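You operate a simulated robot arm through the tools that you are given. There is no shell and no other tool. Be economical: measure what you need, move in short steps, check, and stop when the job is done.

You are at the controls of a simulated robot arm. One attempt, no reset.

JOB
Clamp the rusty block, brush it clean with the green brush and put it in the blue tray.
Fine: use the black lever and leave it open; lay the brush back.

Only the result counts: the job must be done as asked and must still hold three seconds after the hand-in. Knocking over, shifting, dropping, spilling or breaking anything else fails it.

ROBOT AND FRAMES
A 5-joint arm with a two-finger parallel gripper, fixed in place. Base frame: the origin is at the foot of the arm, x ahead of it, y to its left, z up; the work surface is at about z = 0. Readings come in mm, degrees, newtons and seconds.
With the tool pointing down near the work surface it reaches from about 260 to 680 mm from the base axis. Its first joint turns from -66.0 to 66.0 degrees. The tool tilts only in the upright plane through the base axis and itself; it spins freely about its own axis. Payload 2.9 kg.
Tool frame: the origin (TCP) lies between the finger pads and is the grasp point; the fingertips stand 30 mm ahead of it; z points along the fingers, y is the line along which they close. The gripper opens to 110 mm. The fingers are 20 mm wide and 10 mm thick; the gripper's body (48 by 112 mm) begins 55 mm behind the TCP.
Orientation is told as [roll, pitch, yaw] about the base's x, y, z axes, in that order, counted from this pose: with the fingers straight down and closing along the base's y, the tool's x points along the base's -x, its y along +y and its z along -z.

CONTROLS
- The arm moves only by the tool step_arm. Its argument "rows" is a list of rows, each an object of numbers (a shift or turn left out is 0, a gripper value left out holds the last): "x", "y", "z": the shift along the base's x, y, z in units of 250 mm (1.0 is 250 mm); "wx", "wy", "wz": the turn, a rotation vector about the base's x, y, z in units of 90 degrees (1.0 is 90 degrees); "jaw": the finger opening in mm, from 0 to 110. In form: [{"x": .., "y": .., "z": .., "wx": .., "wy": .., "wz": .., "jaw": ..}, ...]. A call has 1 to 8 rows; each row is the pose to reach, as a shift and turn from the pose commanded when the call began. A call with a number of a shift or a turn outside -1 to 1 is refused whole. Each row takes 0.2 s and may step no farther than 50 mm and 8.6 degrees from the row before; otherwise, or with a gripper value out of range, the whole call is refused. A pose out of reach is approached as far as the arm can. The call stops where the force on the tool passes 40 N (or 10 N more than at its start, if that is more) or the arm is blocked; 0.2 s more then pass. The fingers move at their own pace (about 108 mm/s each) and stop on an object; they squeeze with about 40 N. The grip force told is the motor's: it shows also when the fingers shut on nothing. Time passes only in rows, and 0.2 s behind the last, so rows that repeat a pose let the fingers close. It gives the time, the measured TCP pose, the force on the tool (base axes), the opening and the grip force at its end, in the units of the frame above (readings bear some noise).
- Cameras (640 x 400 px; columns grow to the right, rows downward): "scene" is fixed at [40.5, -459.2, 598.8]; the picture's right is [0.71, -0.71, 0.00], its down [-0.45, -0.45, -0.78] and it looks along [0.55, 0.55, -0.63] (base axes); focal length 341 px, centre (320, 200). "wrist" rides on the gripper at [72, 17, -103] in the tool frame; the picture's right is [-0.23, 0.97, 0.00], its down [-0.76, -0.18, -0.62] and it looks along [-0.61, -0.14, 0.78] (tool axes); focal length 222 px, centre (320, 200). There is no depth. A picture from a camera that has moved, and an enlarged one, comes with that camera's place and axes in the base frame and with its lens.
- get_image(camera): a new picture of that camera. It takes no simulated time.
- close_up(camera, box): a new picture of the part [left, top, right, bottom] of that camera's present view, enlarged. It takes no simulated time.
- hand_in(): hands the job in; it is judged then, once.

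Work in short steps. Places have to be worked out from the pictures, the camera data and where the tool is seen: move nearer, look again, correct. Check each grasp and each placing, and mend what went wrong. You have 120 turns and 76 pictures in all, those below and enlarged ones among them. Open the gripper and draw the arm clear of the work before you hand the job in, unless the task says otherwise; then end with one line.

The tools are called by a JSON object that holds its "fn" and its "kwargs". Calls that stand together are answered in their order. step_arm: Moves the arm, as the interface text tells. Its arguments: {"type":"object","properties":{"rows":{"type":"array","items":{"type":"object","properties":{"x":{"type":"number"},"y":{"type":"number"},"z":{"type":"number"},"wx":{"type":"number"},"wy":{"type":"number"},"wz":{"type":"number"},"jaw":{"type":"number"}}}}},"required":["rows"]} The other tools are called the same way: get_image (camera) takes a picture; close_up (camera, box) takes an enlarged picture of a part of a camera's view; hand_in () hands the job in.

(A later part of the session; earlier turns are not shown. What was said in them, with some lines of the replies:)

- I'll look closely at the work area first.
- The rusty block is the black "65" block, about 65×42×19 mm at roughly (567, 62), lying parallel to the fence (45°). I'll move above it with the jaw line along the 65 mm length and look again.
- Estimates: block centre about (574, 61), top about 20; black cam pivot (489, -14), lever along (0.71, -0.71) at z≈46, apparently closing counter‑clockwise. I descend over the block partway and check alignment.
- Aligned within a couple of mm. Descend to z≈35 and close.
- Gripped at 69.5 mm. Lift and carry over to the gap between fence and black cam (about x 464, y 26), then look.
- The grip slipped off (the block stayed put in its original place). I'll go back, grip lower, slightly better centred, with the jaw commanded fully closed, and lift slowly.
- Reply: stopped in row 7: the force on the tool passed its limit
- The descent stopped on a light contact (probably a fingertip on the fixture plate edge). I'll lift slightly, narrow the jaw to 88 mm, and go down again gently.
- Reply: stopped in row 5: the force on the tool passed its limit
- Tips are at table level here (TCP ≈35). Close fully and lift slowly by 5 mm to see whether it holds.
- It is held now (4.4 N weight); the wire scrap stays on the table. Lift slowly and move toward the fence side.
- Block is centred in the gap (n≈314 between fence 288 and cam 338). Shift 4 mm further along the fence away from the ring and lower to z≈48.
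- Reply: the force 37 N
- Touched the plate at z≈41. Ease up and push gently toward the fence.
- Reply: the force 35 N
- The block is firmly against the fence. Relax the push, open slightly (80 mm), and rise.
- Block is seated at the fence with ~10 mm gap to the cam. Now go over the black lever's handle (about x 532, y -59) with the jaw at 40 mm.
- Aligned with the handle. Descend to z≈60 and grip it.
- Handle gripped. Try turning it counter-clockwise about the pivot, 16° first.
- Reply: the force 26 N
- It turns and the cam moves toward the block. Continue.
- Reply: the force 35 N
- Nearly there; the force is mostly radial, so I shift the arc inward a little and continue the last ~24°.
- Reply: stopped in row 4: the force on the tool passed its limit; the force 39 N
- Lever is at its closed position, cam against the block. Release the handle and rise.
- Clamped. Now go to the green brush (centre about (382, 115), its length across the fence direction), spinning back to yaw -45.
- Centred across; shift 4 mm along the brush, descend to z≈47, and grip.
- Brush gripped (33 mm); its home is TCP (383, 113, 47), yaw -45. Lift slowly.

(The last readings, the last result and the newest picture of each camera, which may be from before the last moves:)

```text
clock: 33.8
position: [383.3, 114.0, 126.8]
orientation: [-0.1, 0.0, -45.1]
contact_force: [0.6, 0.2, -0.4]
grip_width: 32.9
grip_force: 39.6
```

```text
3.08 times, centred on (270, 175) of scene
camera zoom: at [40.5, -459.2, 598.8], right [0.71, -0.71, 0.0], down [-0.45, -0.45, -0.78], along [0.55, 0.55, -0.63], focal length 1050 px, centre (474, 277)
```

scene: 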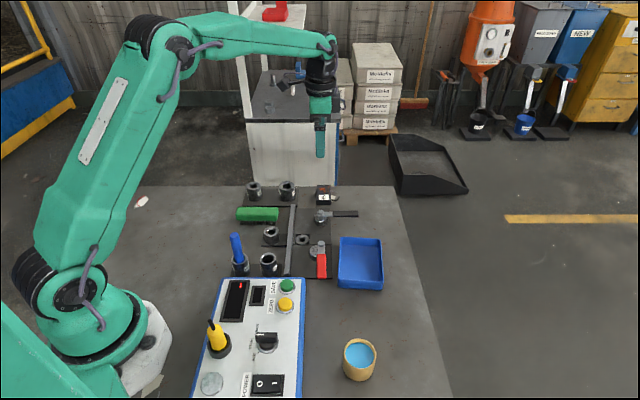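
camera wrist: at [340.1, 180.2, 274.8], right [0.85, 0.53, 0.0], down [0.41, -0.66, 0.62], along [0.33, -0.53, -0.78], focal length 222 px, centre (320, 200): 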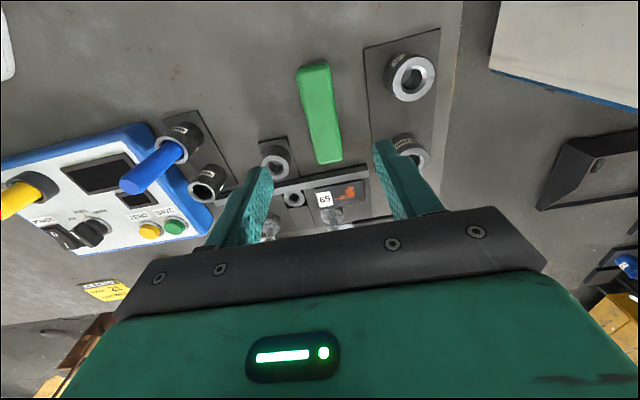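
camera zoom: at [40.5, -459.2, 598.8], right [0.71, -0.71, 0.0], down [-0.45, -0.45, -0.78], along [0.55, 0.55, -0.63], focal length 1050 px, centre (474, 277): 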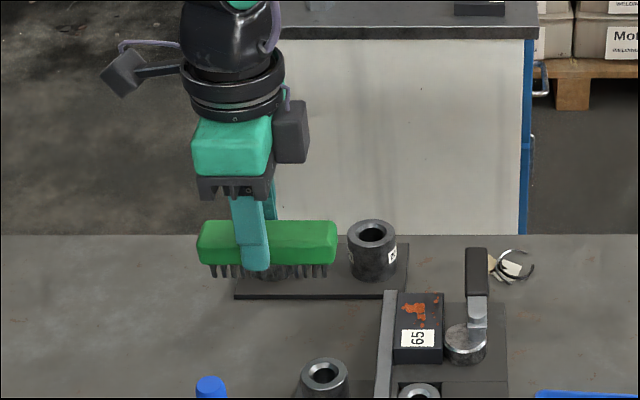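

{"fn": "step_arm", "kwargs": {"rows": [{"x": 0.03, "y": -0.032, "wz": 0.09}, {"x": 0.06, "y": -0.064, "wz": 0.18}, {"x": 0.09, "y": -0.097, "wz": 0.27}, {"x": 0.12, "y": -0.13, "wz": 0.36}, {"x": 0.15, "y": -0.161, "wz": 0.45}, {"x": 0.18, "y": -0.193, "wz": 0.54}]}}

{"fn": "step_arm", "kwargs": {"rows": [{"x": 0.028, "y": -0.03, "wz": 0.09}, {"x": 0.056, "y": -0.06, "wz": 0.18}, {"x": 0.084, "y": -0.09, "wz": 0.27}, {"x": 0.112, "y": -0.12, "wz": 0.36}, {"x": 0.14, "y": -0.151, "wz": 0.46}, {"x": 0.14, "y": -0.151, "wz": 0.46}]}}

{"fn": "close_up", "kwargs": {"camera": "scene", "box": [250, 130, 370, 240]}}

{"fn": "get_image", "kwargs": {"camera": "wrist"}}

```text
clock: 35.1
position: [428.3, 65.6, 126.9]
orientation: [0.0, -0.3, 3.6]
contact_force: [-0.5, -0.2, -1.7]
grip_width: 32.9
grip_force: 39.9
```

```text
refused: row 5 steps farther than a row can; nothing moved
```

```text
3.64 times, centred on (310, 185) of scene
camera zoom: at [40.5, -459.2, 598.8], right [0.71, -0.71, 0.0], down [-0.45, -0.45, -0.78], along [0.55, 0.55, -0.63], focal length 1240 px, centre (356, 254)
```

zoom: 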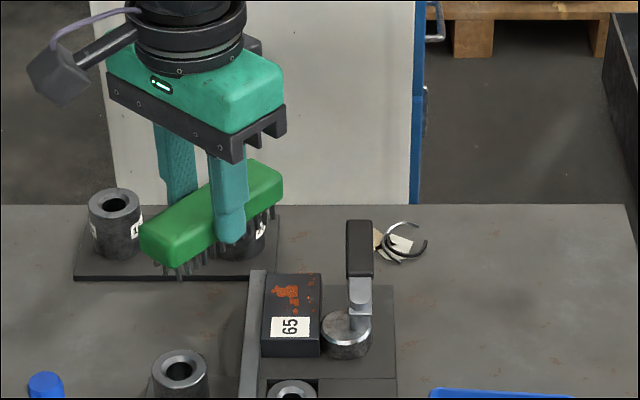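

```text
30 pictures are left
camera wrist: at [353.3, 78.4, 229.0], right [0.16, 0.99, 0.0], down [0.77, -0.13, 0.63], along [0.62, -0.1, -0.78], focal length 222 px, centre (320, 200)
```

wrist: 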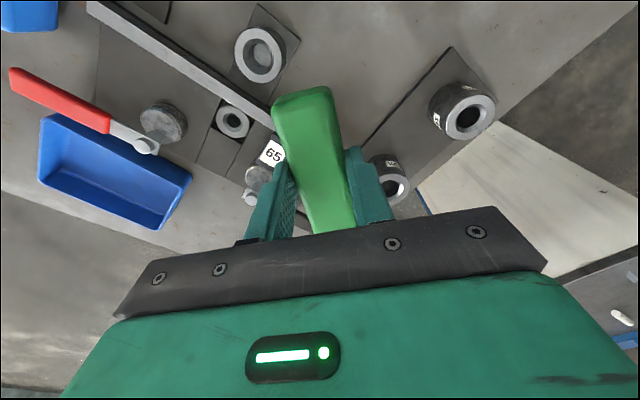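

{"fn": "step_arm", "kwargs": {"rows": [{"x": 0.024, "y": -0.026, "wz": 0.08}, {"x": 0.048, "y": -0.052, "wz": 0.16}, {"x": 0.072, "y": -0.078, "wz": 0.24}, {"x": 0.096, "y": -0.104, "wz": 0.32}, {"x": 0.12, "y": -0.13, "wz": 0.4}, {"x": 0.14, "y": -0.151, "wz": 0.46}, {"x": 0.14, "y": -0.151, "wz": 0.46, "z": -0.08}, {"x": 0.14, "y": -0.151, "wz": 0.46, "z": -0.12}]}}

{"fn": "close_up", "kwargs": {"camera": "scene", "box": [250, 130, 370, 240]}}

```text
clock: 37.0
position: [464.0, 25.5, 97.7]
orientation: [-0.3, -0.3, 44.9]
contact_force: [0.3, -0.3, -1.1]
grip_width: 32.8
grip_force: 39.7
```

```text
3.64 times, centred on (310, 185) of scene
camera zoom: at [40.5, -459.2, 598.8], right [0.71, -0.71, 0.0], down [-0.45, -0.45, -0.78], along [0.55, 0.55, -0.63], focal length 1240 px, centre (356, 254)
```

zoom: 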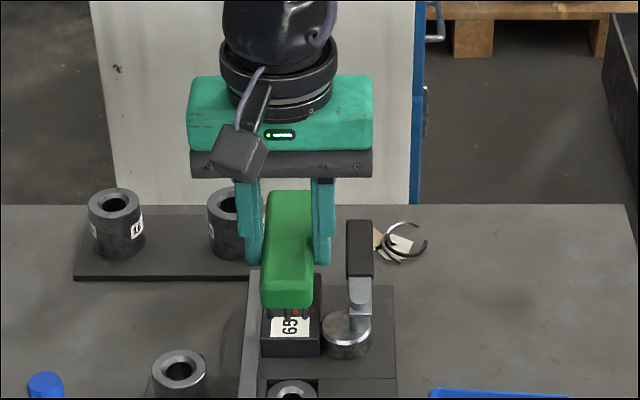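

Brush is over the block, parallel to the fence. Lower toward contact (z≈74).

{"fn": "step_arm", "kwargs": {"rows": [{"z": -0.04}, {"z": -0.08}, {"z": -0.09}, {"z": -0.09}]}}

```text
clock: 38.0
position: [463.4, 26.5, 74.0]
orientation: [-0.2, -0.3, 44.9]
contact_force: [-0.7, -0.3, -0.6]
grip_width: 32.8
grip_force: 39.8
```

{"fn": "step_arm", "kwargs": {"rows": [{"z": -0.006}, {"z": -0.012}, {"z": -0.012}]}}

{"fn": "close_up", "kwargs": {"camera": "scene", "box": [280, 170, 350, 230]}}

```text
clock: 38.8
position: [463.5, 26.5, 70.8]
orientation: [-0.2, -0.2, 45.1]
contact_force: [-0.4, 0.3, 1.8]
grip_width: 33.0
grip_force: 39.9
```

```text
6.67 times, centred on (315, 200) of scene
camera zoom: at [40.5, -459.2, 598.8], right [0.71, -0.71, 0.0], down [-0.45, -0.45, -0.78], along [0.55, 0.55, -0.63], focal length 2274 px, centre (353, 200)
```

zoom: 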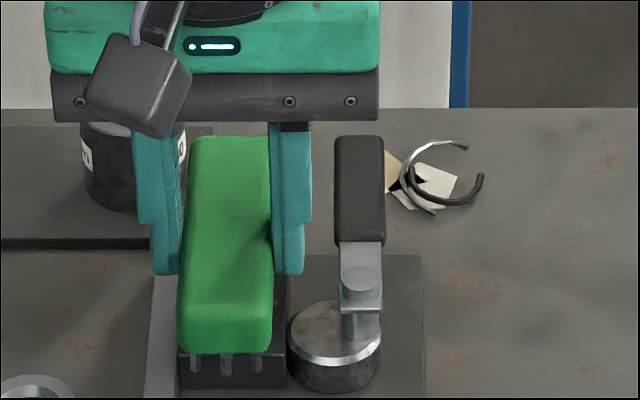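

Light contact at z≈71. Press 1.5 mm more and stroke back and forth along the fence direction.

{"fn": "step_arm", "kwargs": {"rows": [{"z": -0.006}, {"x": 0.034, "y": 0.034, "z": -0.006}, {"x": -0.034, "y": -0.034, "z": -0.006}, {"x": 0.034, "y": 0.034, "z": -0.006}, {"x": -0.034, "y": -0.034, "z": -0.006}, {"x": 0.034, "y": 0.034, "z": -0.006}, {"x": -0.034, "y": -0.034, "z": -0.006}, {"z": -0.006}]}}

{"fn": "step_arm", "kwargs": {"rows": [{"x": 0.0085, "y": -0.0085}, {"x": 0.0425, "y": 0.0255}, {"x": -0.0255, "y": -0.0425}, {"x": 0.0425, "y": 0.0255}, {"x": -0.0255, "y": -0.0425}, {"x": 0.0425, "y": 0.0255}, {"x": -0.0255, "y": -0.0425}, {"x": 0.0085, "y": -0.0085}]}}

{"fn": "close_up", "kwargs": {"camera": "scene", "box": [280, 170, 350, 230]}}

```text
clock: 40.5
position: [462.3, 26.6, 70.2]
orientation: [-0.2, -0.2, 44.9]
contact_force: [-4.9, -6.1, 21.4]
grip_width: 33.0
grip_force: 40.1
```

```text
clock: 42.4
position: [465.1, 23.4, 70.5]
orientation: [-0.2, -0.2, 44.8]
contact_force: [-8.1, -8.1, 28.6]
grip_width: 33.2
grip_force: 40.3
```

```text
6.67 times, centred on (315, 200) of scene
camera zoom: at [40.3, -459.3, 598.8], right [0.71, -0.71, 0.0], down [-0.45, -0.45, -0.78], along [0.55, 0.55, -0.63], focal length 2274 px, centre (353, 200)
```

zoom: 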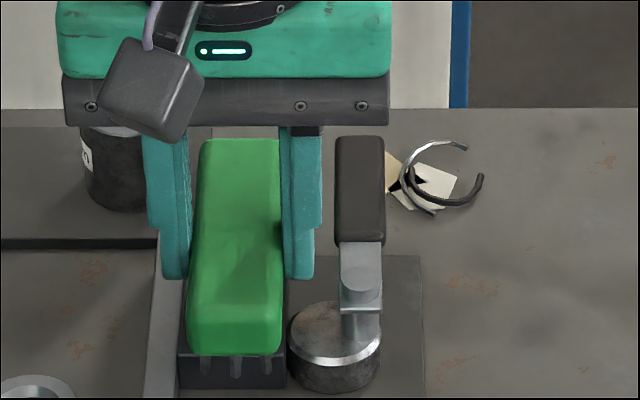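

Now lift and shift the brush aside to look at the block.

{"fn": "step_arm", "kwargs": {"rows": [{"z": 0.05}, {"z": 0.16}, {"z": 0.24}, {"x": -0.08, "y": 0.08, "z": 0.26}, {"x": -0.18, "y": 0.18, "z": 0.26}, {"x": -0.2, "y": 0.2, "z": 0.26}]}}

{"fn": "close_up", "kwargs": {"camera": "scene", "box": [280, 170, 350, 230]}}

```text
clock: 43.8
position: [415.0, 75.4, 133.9]
orientation: [-0.2, -0.3, 44.9]
contact_force: [0.3, -0.2, -1.1]
grip_width: 32.9
grip_force: 40.2
```

```text
6.67 times, centred on (315, 200) of scene
camera zoom: at [40.5, -459.2, 598.8], right [0.71, -0.71, 0.0], down [-0.45, -0.45, -0.78], along [0.55, 0.55, -0.63], focal length 2274 px, centre (353, 200)
```

zoom: 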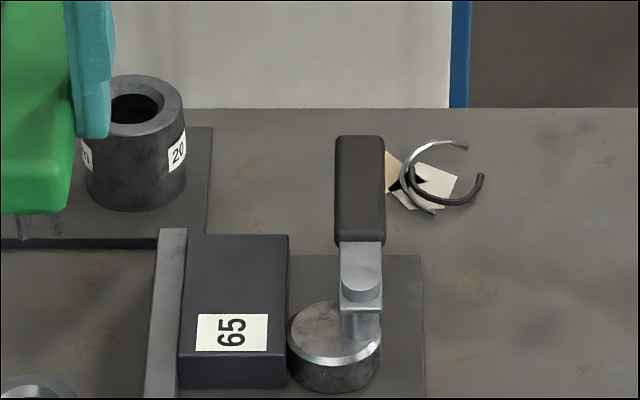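

Block is clean. Return the brush: spin back and go over its home.

{"fn": "step_arm", "kwargs": {"rows": [{"x": -0.02, "y": 0.02, "wz": -0.09}, {"x": -0.04, "y": 0.045, "wz": -0.18}, {"x": -0.06, "y": 0.07, "wz": -0.27}, {"x": -0.08, "y": 0.095, "wz": -0.36}, {"x": -0.1, "y": 0.12, "wz": -0.45}, {"x": -0.127, "y": 0.152, "wz": -0.54}]}}

{"fn": "step_arm", "kwargs": {"rows": [{"wz": -0.08}, {"wz": -0.16}, {"wz": -0.24}, {"wz": -0.32}, {"wz": -0.4}, {"wz": -0.459}, {"wz": -0.459, "z": -0.1}, {"wz": -0.459, "z": -0.16}]}}

{"fn": "close_up", "kwargs": {"camera": "scene", "box": [210, 140, 330, 240]}}

```text
clock: 45.1
position: [383.2, 114.4, 133.5]
orientation: [0.1, -0.2, -3.8]
contact_force: [-0.2, -0.2, -0.6]
grip_width: 33.3
grip_force: 39.9
```

```text
clock: 47.0
position: [384.1, 112.7, 96.0]
orientation: [0.0, 0.0, -45.1]
contact_force: [0.0, -0.1, -0.5]
grip_width: 32.7
grip_force: 40.1
```

```text
4.00 times, centred on (270, 190) of scene
camera zoom: at [40.5, -459.2, 598.8], right [0.71, -0.71, 0.0], down [-0.45, -0.45, -0.78], along [0.55, 0.55, -0.63], focal length 1364 px, centre (520, 240)
```

zoom: 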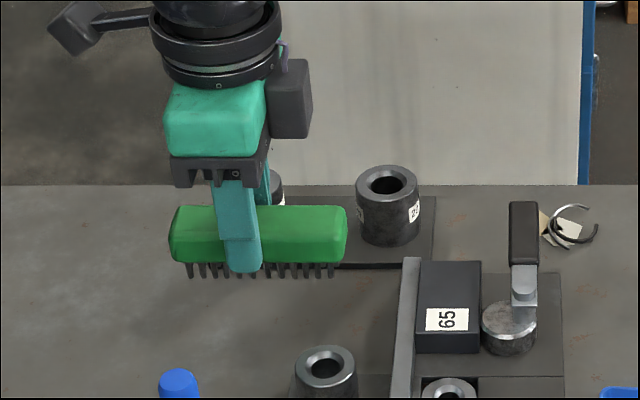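

{"fn": "step_arm", "kwargs": {"rows": [{"z": -0.06}, {"z": -0.12}, {"z": -0.17}, {"z": -0.182}, {"z": -0.19}, {"z": -0.194}, {"z": -0.194}]}}

{"fn": "close_up", "kwargs": {"camera": "scene", "box": [210, 140, 330, 240]}}

```text
clock: 48.5
position: [384.3, 113.3, 45.7]
orientation: [-0.1, 0.0, -45.1]
contact_force: [-0.4, -0.4, -1.7]
grip_width: 33.0
grip_force: 40.5
```

```text
4.00 times, centred on (270, 190) of scene
camera zoom: at [40.5, -459.2, 598.8], right [0.71, -0.71, 0.0], down [-0.45, -0.45, -0.78], along [0.55, 0.55, -0.63], focal length 1364 px, centre (520, 240)
```

zoom: 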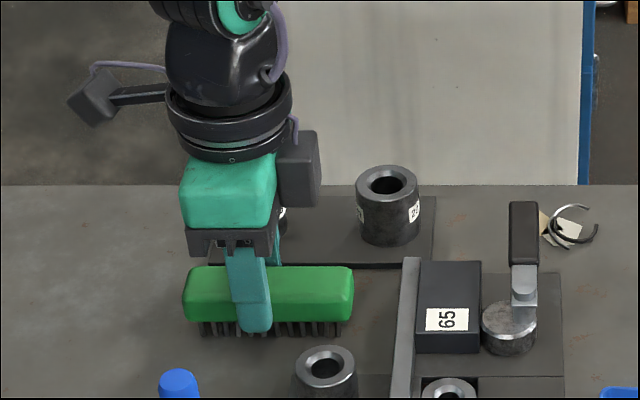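

Not quite touching yet (brush slid up slightly in the grip). Lower in small steps.

{"fn": "step_arm", "kwargs": {"rows": [{"z": -0.004}, {"z": -0.008}, {"z": -0.008}]}}

```text
clock: 49.4
position: [383.7, 112.5, 46.0]
orientation: [0.0, 0.0, -45.0]
contact_force: [-8.0, -2.2, 24.5]
grip_width: 33.2
grip_force: 40.4
```

Now it rests on the table (24 N). Ease up 1 mm, open, and rise.

{"fn": "step_arm", "kwargs": {"rows": [{"z": 0.005}, {"z": 0.005, "jaw": 56}, {"z": 0.005, "jaw": 56}, {"z": 0.1}, {"z": 0.28}, {"z": 0.46}]}}

{"fn": "close_up", "kwargs": {"camera": "scene", "box": [210, 140, 330, 240]}}

```text
clock: 50.8
position: [383.7, 112.0, 158.6]
orientation: [-0.1, 0.1, -45.0]
contact_force: [-0.1, 1.0, -0.7]
grip_width: 56.1
grip_force: 0.0
```

```text
4.00 times, centred on (270, 190) of scene
camera zoom: at [40.5, -459.2, 598.8], right [0.71, -0.71, 0.0], down [-0.45, -0.45, -0.78], along [0.55, 0.55, -0.63], focal length 1364 px, centre (520, 240)
```

zoom: 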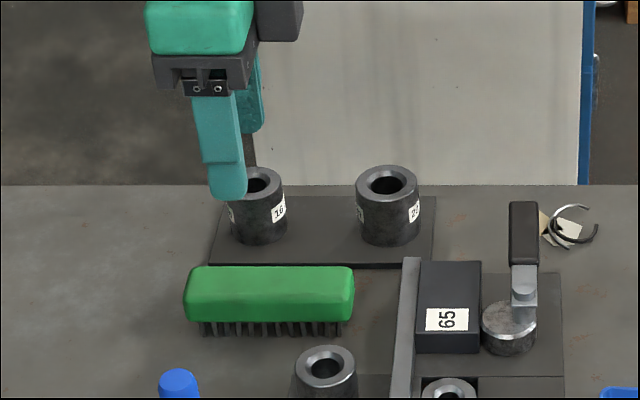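

Brush is back in place. Return to the black lever handle (531, 26), spinning to yaw 45.

{"fn": "step_arm", "kwargs": {"rows": [{"x": 0.05, "y": -0.03, "wz": 0.09, "jaw": 38}, {"x": 0.1, "y": -0.06, "wz": 0.18}, {"x": 0.15, "y": -0.09, "wz": 0.27}, {"x": 0.2, "y": -0.12, "wz": 0.36}, {"x": 0.25, "y": -0.15, "wz": 0.45}, {"x": 0.3, "y": -0.18, "wz": 0.54}]}}

{"fn": "step_arm", "kwargs": {"rows": [{"x": 0.05, "y": -0.03, "wz": 0.08}, {"x": 0.1, "y": -0.06, "wz": 0.16}, {"x": 0.15, "y": -0.09, "wz": 0.24}, {"x": 0.2, "y": -0.12, "wz": 0.32}, {"x": 0.25, "y": -0.15, "wz": 0.4}, {"x": 0.289, "y": -0.164, "wz": 0.47}, {"x": 0.289, "y": -0.164, "wz": 0.47, "z": -0.14}, {"x": 0.289, "y": -0.164, "wz": 0.47, "z": -0.26}]}}

{"fn": "close_up", "kwargs": {"camera": "scene", "box": [280, 150, 370, 230]}}

{"fn": "close_up", "kwargs": {"camera": "wrist", "box": [200, 80, 480, 260]}}

```text
clock: 52.1
position: [458.4, 68.5, 156.8]
orientation: [0.1, -0.3, 3.8]
contact_force: [-0.8, -0.5, 0.3]
grip_width: 37.6
grip_force: 0.1
```

```text
clock: 54.0
position: [531.6, 28.5, 93.0]
orientation: [-0.2, -0.4, 46.0]
contact_force: [0.6, 0.2, 0.2]
grip_width: 37.8
grip_force: 0.0
```

```text
5.00 times, centred on (325, 190) of scene
camera zoom: at [40.5, -459.2, 598.8], right [0.71, -0.71, 0.0], down [-0.45, -0.45, -0.78], along [0.55, 0.55, -0.63], focal length 1706 px, centre (295, 250)
```

zoom: 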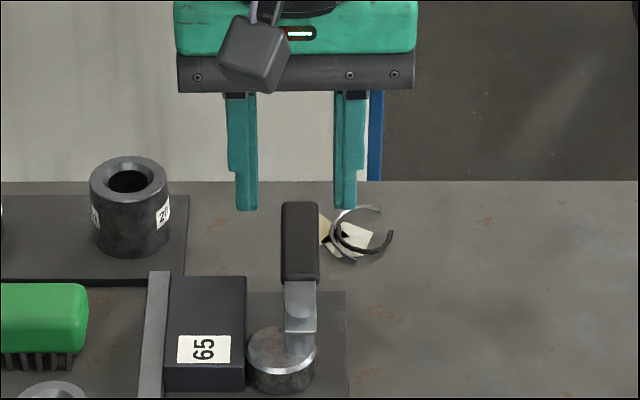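

```text
2.22 times, centred on (340, 170) of wrist
camera zoom: at [466.4, -10.8, 195.6], right [-0.54, 0.84, 0.0], down [0.65, 0.42, 0.63], along [0.53, 0.34, -0.78], focal length 494 px, centre (276, 267)
```

zoom: 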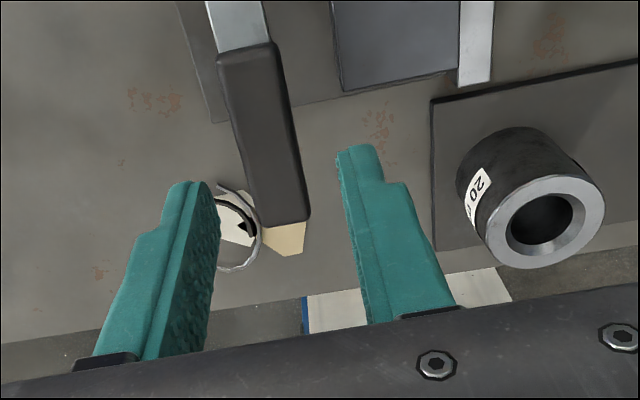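

{"fn": "step_arm", "kwargs": {"rows": [{"z": -0.07}, {"z": -0.132}, {"z": -0.132, "jaw": 0}, {"z": -0.132, "jaw": 0}, {"z": -0.132, "jaw": 0}]}}

```text
clock: 55.1
position: [530.9, 27.0, 59.8]
orientation: [-0.3, -0.6, 45.8]
contact_force: [20.6, -22.8, -9.8]
grip_width: 19.6
grip_force: 45.1
```

Gripped. Now turn clockwise about the pivot to open.

{"fn": "step_arm", "kwargs": {"rows": [{"x": 0.0105, "y": -0.0125, "wz": -0.04}, {"x": 0.0225, "y": -0.0259, "wz": -0.0889}, {"x": 0.0412, "y": -0.0547, "wz": -0.1778}]}}

```text
clock: 56.0
position: [541.1, 12.5, 60.1]
orientation: [-0.2, -0.5, 29.8]
contact_force: [14.2, 0.7, -12.3]
grip_width: 19.8
grip_force: 44.7
```

{"fn": "step_arm", "kwargs": {"rows": [{"x": 0.0165, "y": -0.0311, "wz": -0.0889}, {"x": 0.0266, "y": -0.0639, "wz": -0.1778}, {"x": 0.0319, "y": -0.0978, "wz": -0.2667}, {"x": 0.0325, "y": -0.1321, "wz": -0.3556}, {"x": 0.0283, "y": -0.1662, "wz": -0.4444}, {"x": 0.0194, "y": -0.1994, "wz": -0.5333}]}}

```text
clock: 57.4
position: [547.3, -38.1, 60.4]
orientation: [0.2, -0.4, -18.2]
contact_force: [16.9, -12.6, -13.5]
grip_width: 19.6
grip_force: 44.9
```

{"fn": "step_arm", "kwargs": {"rows": [{"x": -0.0104, "y": -0.0346, "wz": -0.0889}, {"x": -0.0281, "y": -0.064, "wz": -0.1778}, {"x": -0.0497, "y": -0.0907, "wz": -0.2667}, {"x": -0.0556, "y": -0.0968, "wz": -0.289}]}}

{"fn": "close_up", "kwargs": {"camera": "scene", "box": [280, 160, 400, 250]}}

```text
clock: 58.4
position: [531.8, -60.9, 61.0]
orientation: [0.1, -0.1, -44.3]
contact_force: [15.1, -7.7, -12.1]
grip_width: 19.8
grip_force: 45.1
```

```text
4.44 times, centred on (340, 205) of scene
camera zoom: at [40.6, -459.2, 598.8], right [0.71, -0.71, 0.0], down [-0.45, -0.45, -0.78], along [0.55, 0.55, -0.63], focal length 1516 px, centre (231, 178)
```

zoom: 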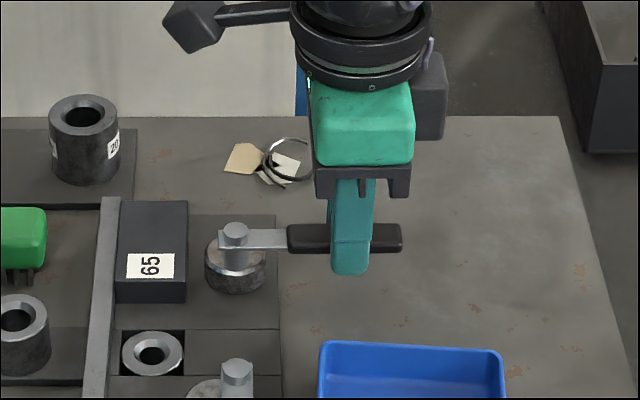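

Lever is fully open again. Release, rise, go over the block.

{"fn": "step_arm", "kwargs": {"rows": [{"jaw": 38}, {"jaw": 38}, {"z": 0.1}, {"z": 0.28}, {"x": -0.085, "y": 0.12, "z": 0.28}, {"x": -0.17, "y": 0.24, "z": 0.28, "jaw": 80}, {"x": -0.255, "y": 0.363, "z": 0.28}, {"x": -0.255, "y": 0.363, "z": 0.28}]}}

{"fn": "close_up", "kwargs": {"camera": "scene", "box": [260, 150, 400, 250]}}

{"fn": "get_image", "kwargs": {"camera": "wrist"}}

```text
clock: 60.1
position: [468.1, 28.9, 129.1]
orientation: [0.0, 0.0, -44.1]
contact_force: [0.6, 0.9, 0.2]
grip_width: 80.0
grip_force: 0.1
```

```text
4.00 times, centred on (330, 200) of scene
camera zoom: at [40.5, -459.2, 598.8], right [0.71, -0.71, 0.0], down [-0.45, -0.45, -0.78], along [0.55, 0.55, -0.63], focal length 1364 px, centre (280, 200)
```

zoom: 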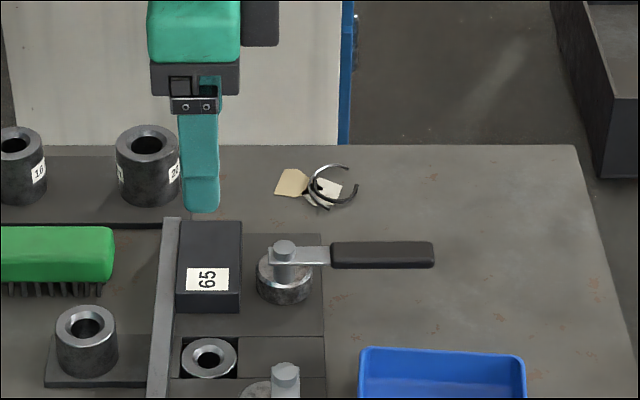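

```text
18 pictures are left
camera wrist: at [426.1, 94.0, 232.4], right [0.84, 0.54, 0.0], down [0.42, -0.66, 0.62], along [0.34, -0.52, -0.78], focal length 222 px, centre (320, 200)
```

wrist: 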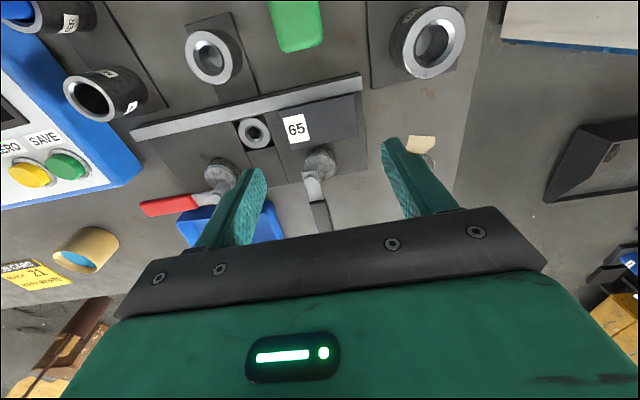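

{"fn": "step_arm", "kwargs": {"rows": [{"z": -0.12, "wz": -0.01}, {"z": -0.24, "wz": -0.01}, {"z": -0.32, "wz": -0.01}, {"z": -0.34, "wz": -0.01}, {"z": -0.34, "wz": -0.01}]}}

{"fn": "close_up", "kwargs": {"camera": "wrist", "box": [150, 60, 480, 260]}}

```text
clock: 61.4
position: [469.5, 29.2, 43.9]
orientation: [0.0, 0.0, -45.1]
contact_force: [0.4, 0.4, -0.3]
grip_width: 80.1
grip_force: 0.1
```

```text
1.94 times, centred on (315, 160) of wrist
camera zoom: at [428.6, 94.3, 147.4], right [0.85, 0.53, 0.0], down [0.41, -0.66, 0.62], along [0.33, -0.53, -0.78], focal length 431 px, centre (330, 278)
```

zoom: 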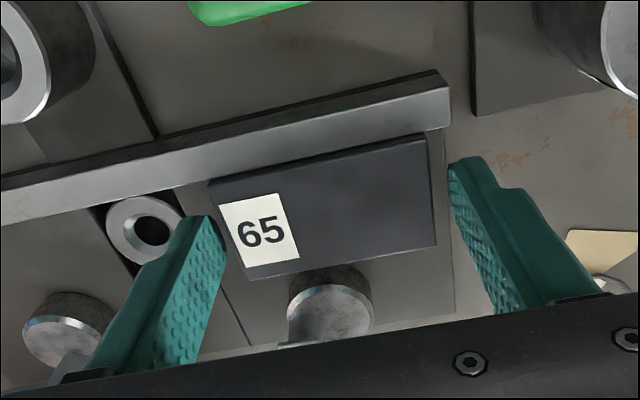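

Good alignment. Lower 2 mm, grip, and lift slowly.

{"fn": "step_arm", "kwargs": {"rows": [{"x": -0.003, "y": 0.003, "z": -0.008}, {"x": -0.003, "y": 0.003, "z": -0.008, "jaw": 0}, {"x": -0.003, "y": 0.003, "z": -0.008}, {"x": -0.003, "y": 0.003, "z": -0.008}, {"z": 0.0}, {"z": 0.02}, {"z": 0.05}, {"z": 0.08}]}}

{"fn": "step_arm", "kwargs": {"rows": [{"z": 0.04}, {"z": 0.08}, {"z": 0.12}, {"z": 0.16}, {"z": 0.2}, {"z": 0.2}]}}

{"fn": "get_image", "kwargs": {"camera": "wrist"}}

{"fn": "close_up", "kwargs": {"camera": "scene", "box": [260, 150, 420, 300]}}

```text
clock: 63.1
position: [467.0, 28.3, 65.8]
orientation: [0.0, 0.0, -45.0]
contact_force: [0.2, 0.4, -4.7]
grip_width: 69.8
grip_force: 39.9
```

```text
clock: 64.5
position: [466.9, 30.4, 117.6]
orientation: [-0.1, 0.0, -45.0]
contact_force: [0.6, -0.2, -3.2]
grip_width: 69.5
grip_force: 40.2
```

```text
16 pictures are left
camera wrist: at [426.5, 95.1, 219.3], right [0.85, 0.53, 0.0], down [0.41, -0.66, 0.62], along [0.33, -0.53, -0.78], focal length 222 px, centre (320, 200)
```

wrist: 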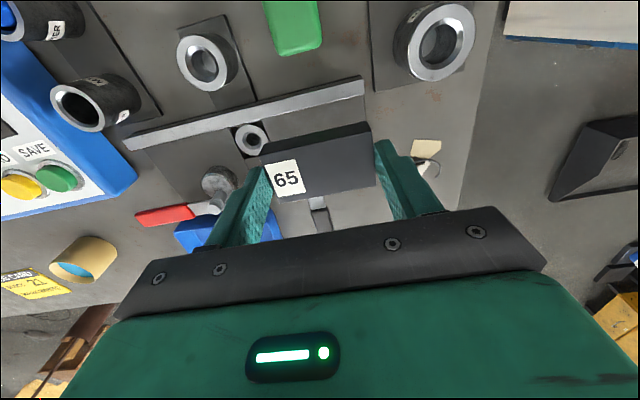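

```text
2.67 times, centred on (340, 225) of scene
camera zoom: at [40.5, -459.2, 598.8], right [0.71, -0.71, 0.0], down [-0.45, -0.45, -0.78], along [0.55, 0.55, -0.63], focal length 910 px, centre (267, 133)
```

zoom: 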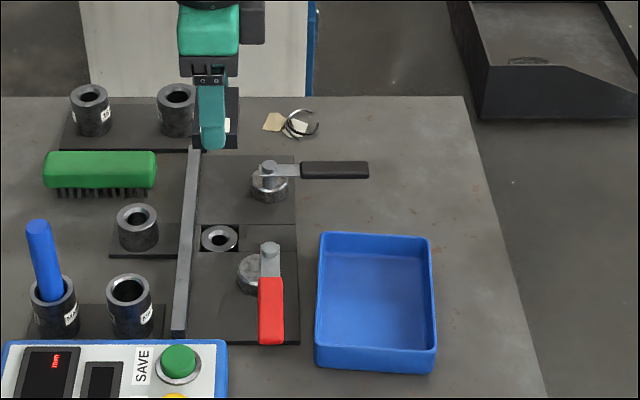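

Block held securely. Tray centre estimated at about (457, -170). Carry it there slowly at height and look.

{"fn": "step_arm", "kwargs": {"rows": [{"y": -0.05}, {"y": -0.12}, {"x": -0.01, "y": -0.19}, {"x": -0.02, "y": -0.26}, {"x": -0.02, "y": -0.33}, {"x": -0.03, "y": -0.39}]}}

{"fn": "step_arm", "kwargs": {"rows": [{"y": -0.06}, {"y": -0.13}, {"y": -0.2}, {"x": -0.01, "y": -0.27}, {"x": -0.01, "y": -0.34}, {"x": -0.01, "y": -0.39}, {"x": -0.01, "y": -0.41}, {"x": -0.01, "y": -0.41}]}}

{"fn": "get_image", "kwargs": {"camera": "wrist"}}

{"fn": "close_up", "kwargs": {"camera": "scene", "box": [280, 180, 420, 300]}}

```text
clock: 66.0
position: [458.5, -68.4, 116.9]
orientation: [0.0, -0.1, -45.0]
contact_force: [0.5, -1.0, -3.6]
grip_width: 69.6
grip_force: 40.2
```

```text
clock: 67.8
position: [456.5, -171.0, 115.8]
orientation: [0.1, -0.1, -45.0]
contact_force: [0.9, -0.1, -4.1]
grip_width: 69.5
grip_force: 39.8
```

```text
14 pictures are left
camera wrist: at [416.9, -105.4, 218.5], right [0.85, 0.53, 0.0], down [0.41, -0.66, 0.62], along [0.33, -0.53, -0.78], focal length 222 px, centre (320, 200)
```

wrist: 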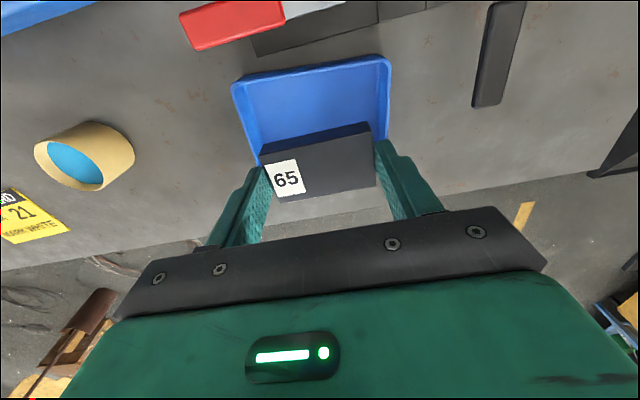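

```text
3.33 times, centred on (350, 240) of scene
camera zoom: at [40.5, -459.3, 598.8], right [0.71, -0.71, 0.0], down [-0.45, -0.45, -0.78], along [0.55, 0.55, -0.63], focal length 1137 px, centre (220, 67)
```

zoom: 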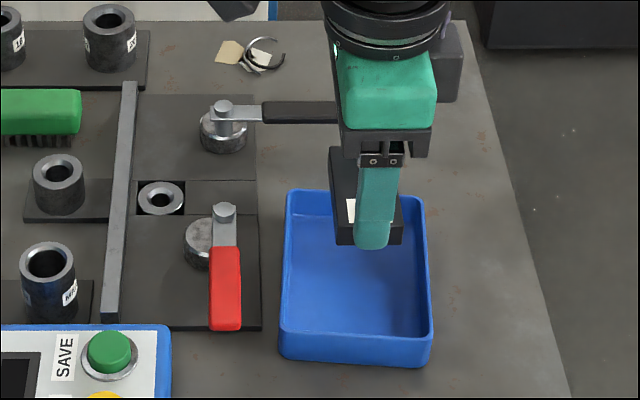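

Centred over the tray within ~2 mm. Descend in steps.

{"fn": "step_arm", "kwargs": {"rows": [{"x": 0.0045, "y": 0.0045, "z": -0.04}, {"x": 0.0045, "y": 0.0045, "z": -0.08}, {"x": 0.0045, "y": 0.0045, "z": -0.12}, {"x": 0.0045, "y": 0.0045, "z": -0.16}, {"x": 0.0045, "y": 0.0045, "z": -0.19}, {"x": 0.0045, "y": 0.0045, "z": -0.19}]}}

{"fn": "close_up", "kwargs": {"camera": "wrist", "box": [150, 60, 480, 260]}}

{"fn": "close_up", "kwargs": {"camera": "scene", "box": [310, 200, 410, 300]}}

```text
clock: 69.2
position: [458.9, -168.0, 67.9]
orientation: [0.0, -0.3, -45.0]
contact_force: [1.2, -0.5, -4.8]
grip_width: 69.5
grip_force: 39.4
```

```text
1.94 times, centred on (315, 160) of wrist
camera zoom: at [418.7, -103.8, 170.6], right [0.85, 0.53, 0.0], down [0.41, -0.66, 0.63], along [0.33, -0.53, -0.78], focal length 431 px, centre (330, 278)
```

zoom: 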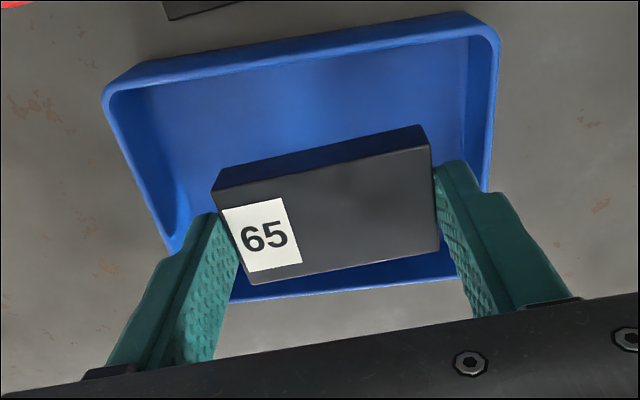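

```text
4.00 times, centred on (360, 250) of scene
camera zoom: at [40.5, -459.2, 598.8], right [0.71, -0.71, 0.0], down [-0.45, -0.45, -0.78], along [0.55, 0.55, -0.63], focal length 1364 px, centre (160, 0)
```

zoom: 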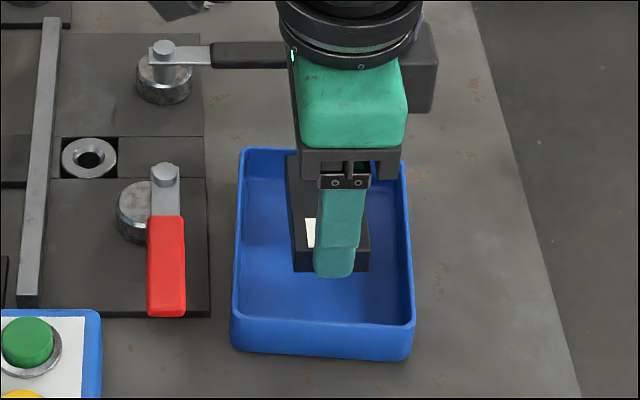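

{"fn": "step_arm", "kwargs": {"rows": [{"x": -0.005, "y": -0.005, "z": -0.04}, {"x": -0.005, "y": -0.005, "z": -0.08}, {"x": -0.005, "y": -0.005, "z": -0.1}, {"x": -0.005, "y": -0.005, "z": -0.108}, {"x": -0.005, "y": -0.005, "z": -0.108}]}}

```text
clock: 70.3
position: [458.3, -170.4, 42.1]
orientation: [0.0, -0.2, -44.9]
contact_force: [-2.5, 1.3, 5.5]
grip_width: 69.5
grip_force: 39.9
```

Block touches the tray floor. Open to 79 mm and rise.

{"fn": "step_arm", "kwargs": {"rows": [{"jaw": 79}, {"jaw": 79}, {"jaw": 79}, {"z": 0.06}, {"z": 0.2}, {"z": 0.38}, {"z": 0.55}]}}

{"fn": "get_image", "kwargs": {"camera": "scene"}}

{"fn": "close_up", "kwargs": {"camera": "scene", "box": [220, 170, 400, 300]}}

```text
clock: 72.0
position: [457.7, -170.5, 179.0]
orientation: [0.1, 0.0, -44.9]
contact_force: [-0.2, 0.6, -0.3]
grip_width: 79.1
grip_force: 0.1
```

```text
10 pictures are left
```

scene: 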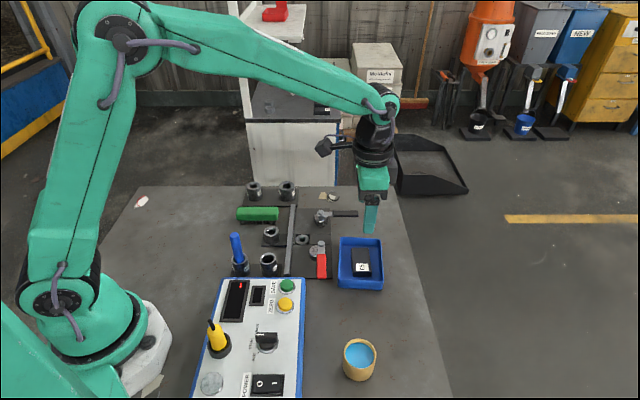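

```text
3.08 times, centred on (310, 235) of scene
camera zoom: at [40.5, -459.2, 598.8], right [0.71, -0.71, 0.0], down [-0.45, -0.45, -0.78], along [0.55, 0.55, -0.63], focal length 1050 px, centre (351, 92)
```

zoom: 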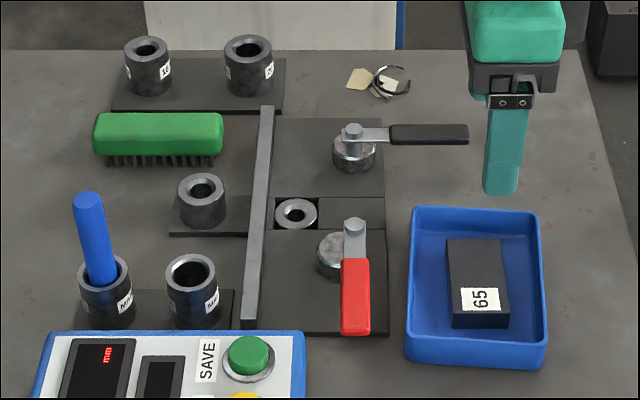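

Block lies flat in the tray, lever open, brush back, nothing else disturbed. Draw the arm clear upward.

{"fn": "step_arm", "kwargs": {"rows": [{"z": 0.15}, {"z": 0.3}, {"z": 0.4, "y": 0.1}, {"z": 0.4, "y": 0.2}, {"z": 0.4, "y": 0.2}]}}

{"fn": "hand_in", "kwargs": {}}

```text
clock: 73.2
position: [457.9, -122.0, 279.3]
orientation: [0.1, -0.1, -45.0]
contact_force: [-0.8, -0.5, 0.3]
grip_width: 79.2
grip_force: 0.0
```

```text
The job is handed in.
```

The job is handed in: I clamped the rusty block with the black lever, brushed it clean, and put it in the blue tray; the lever is open and the green brush is back in place.
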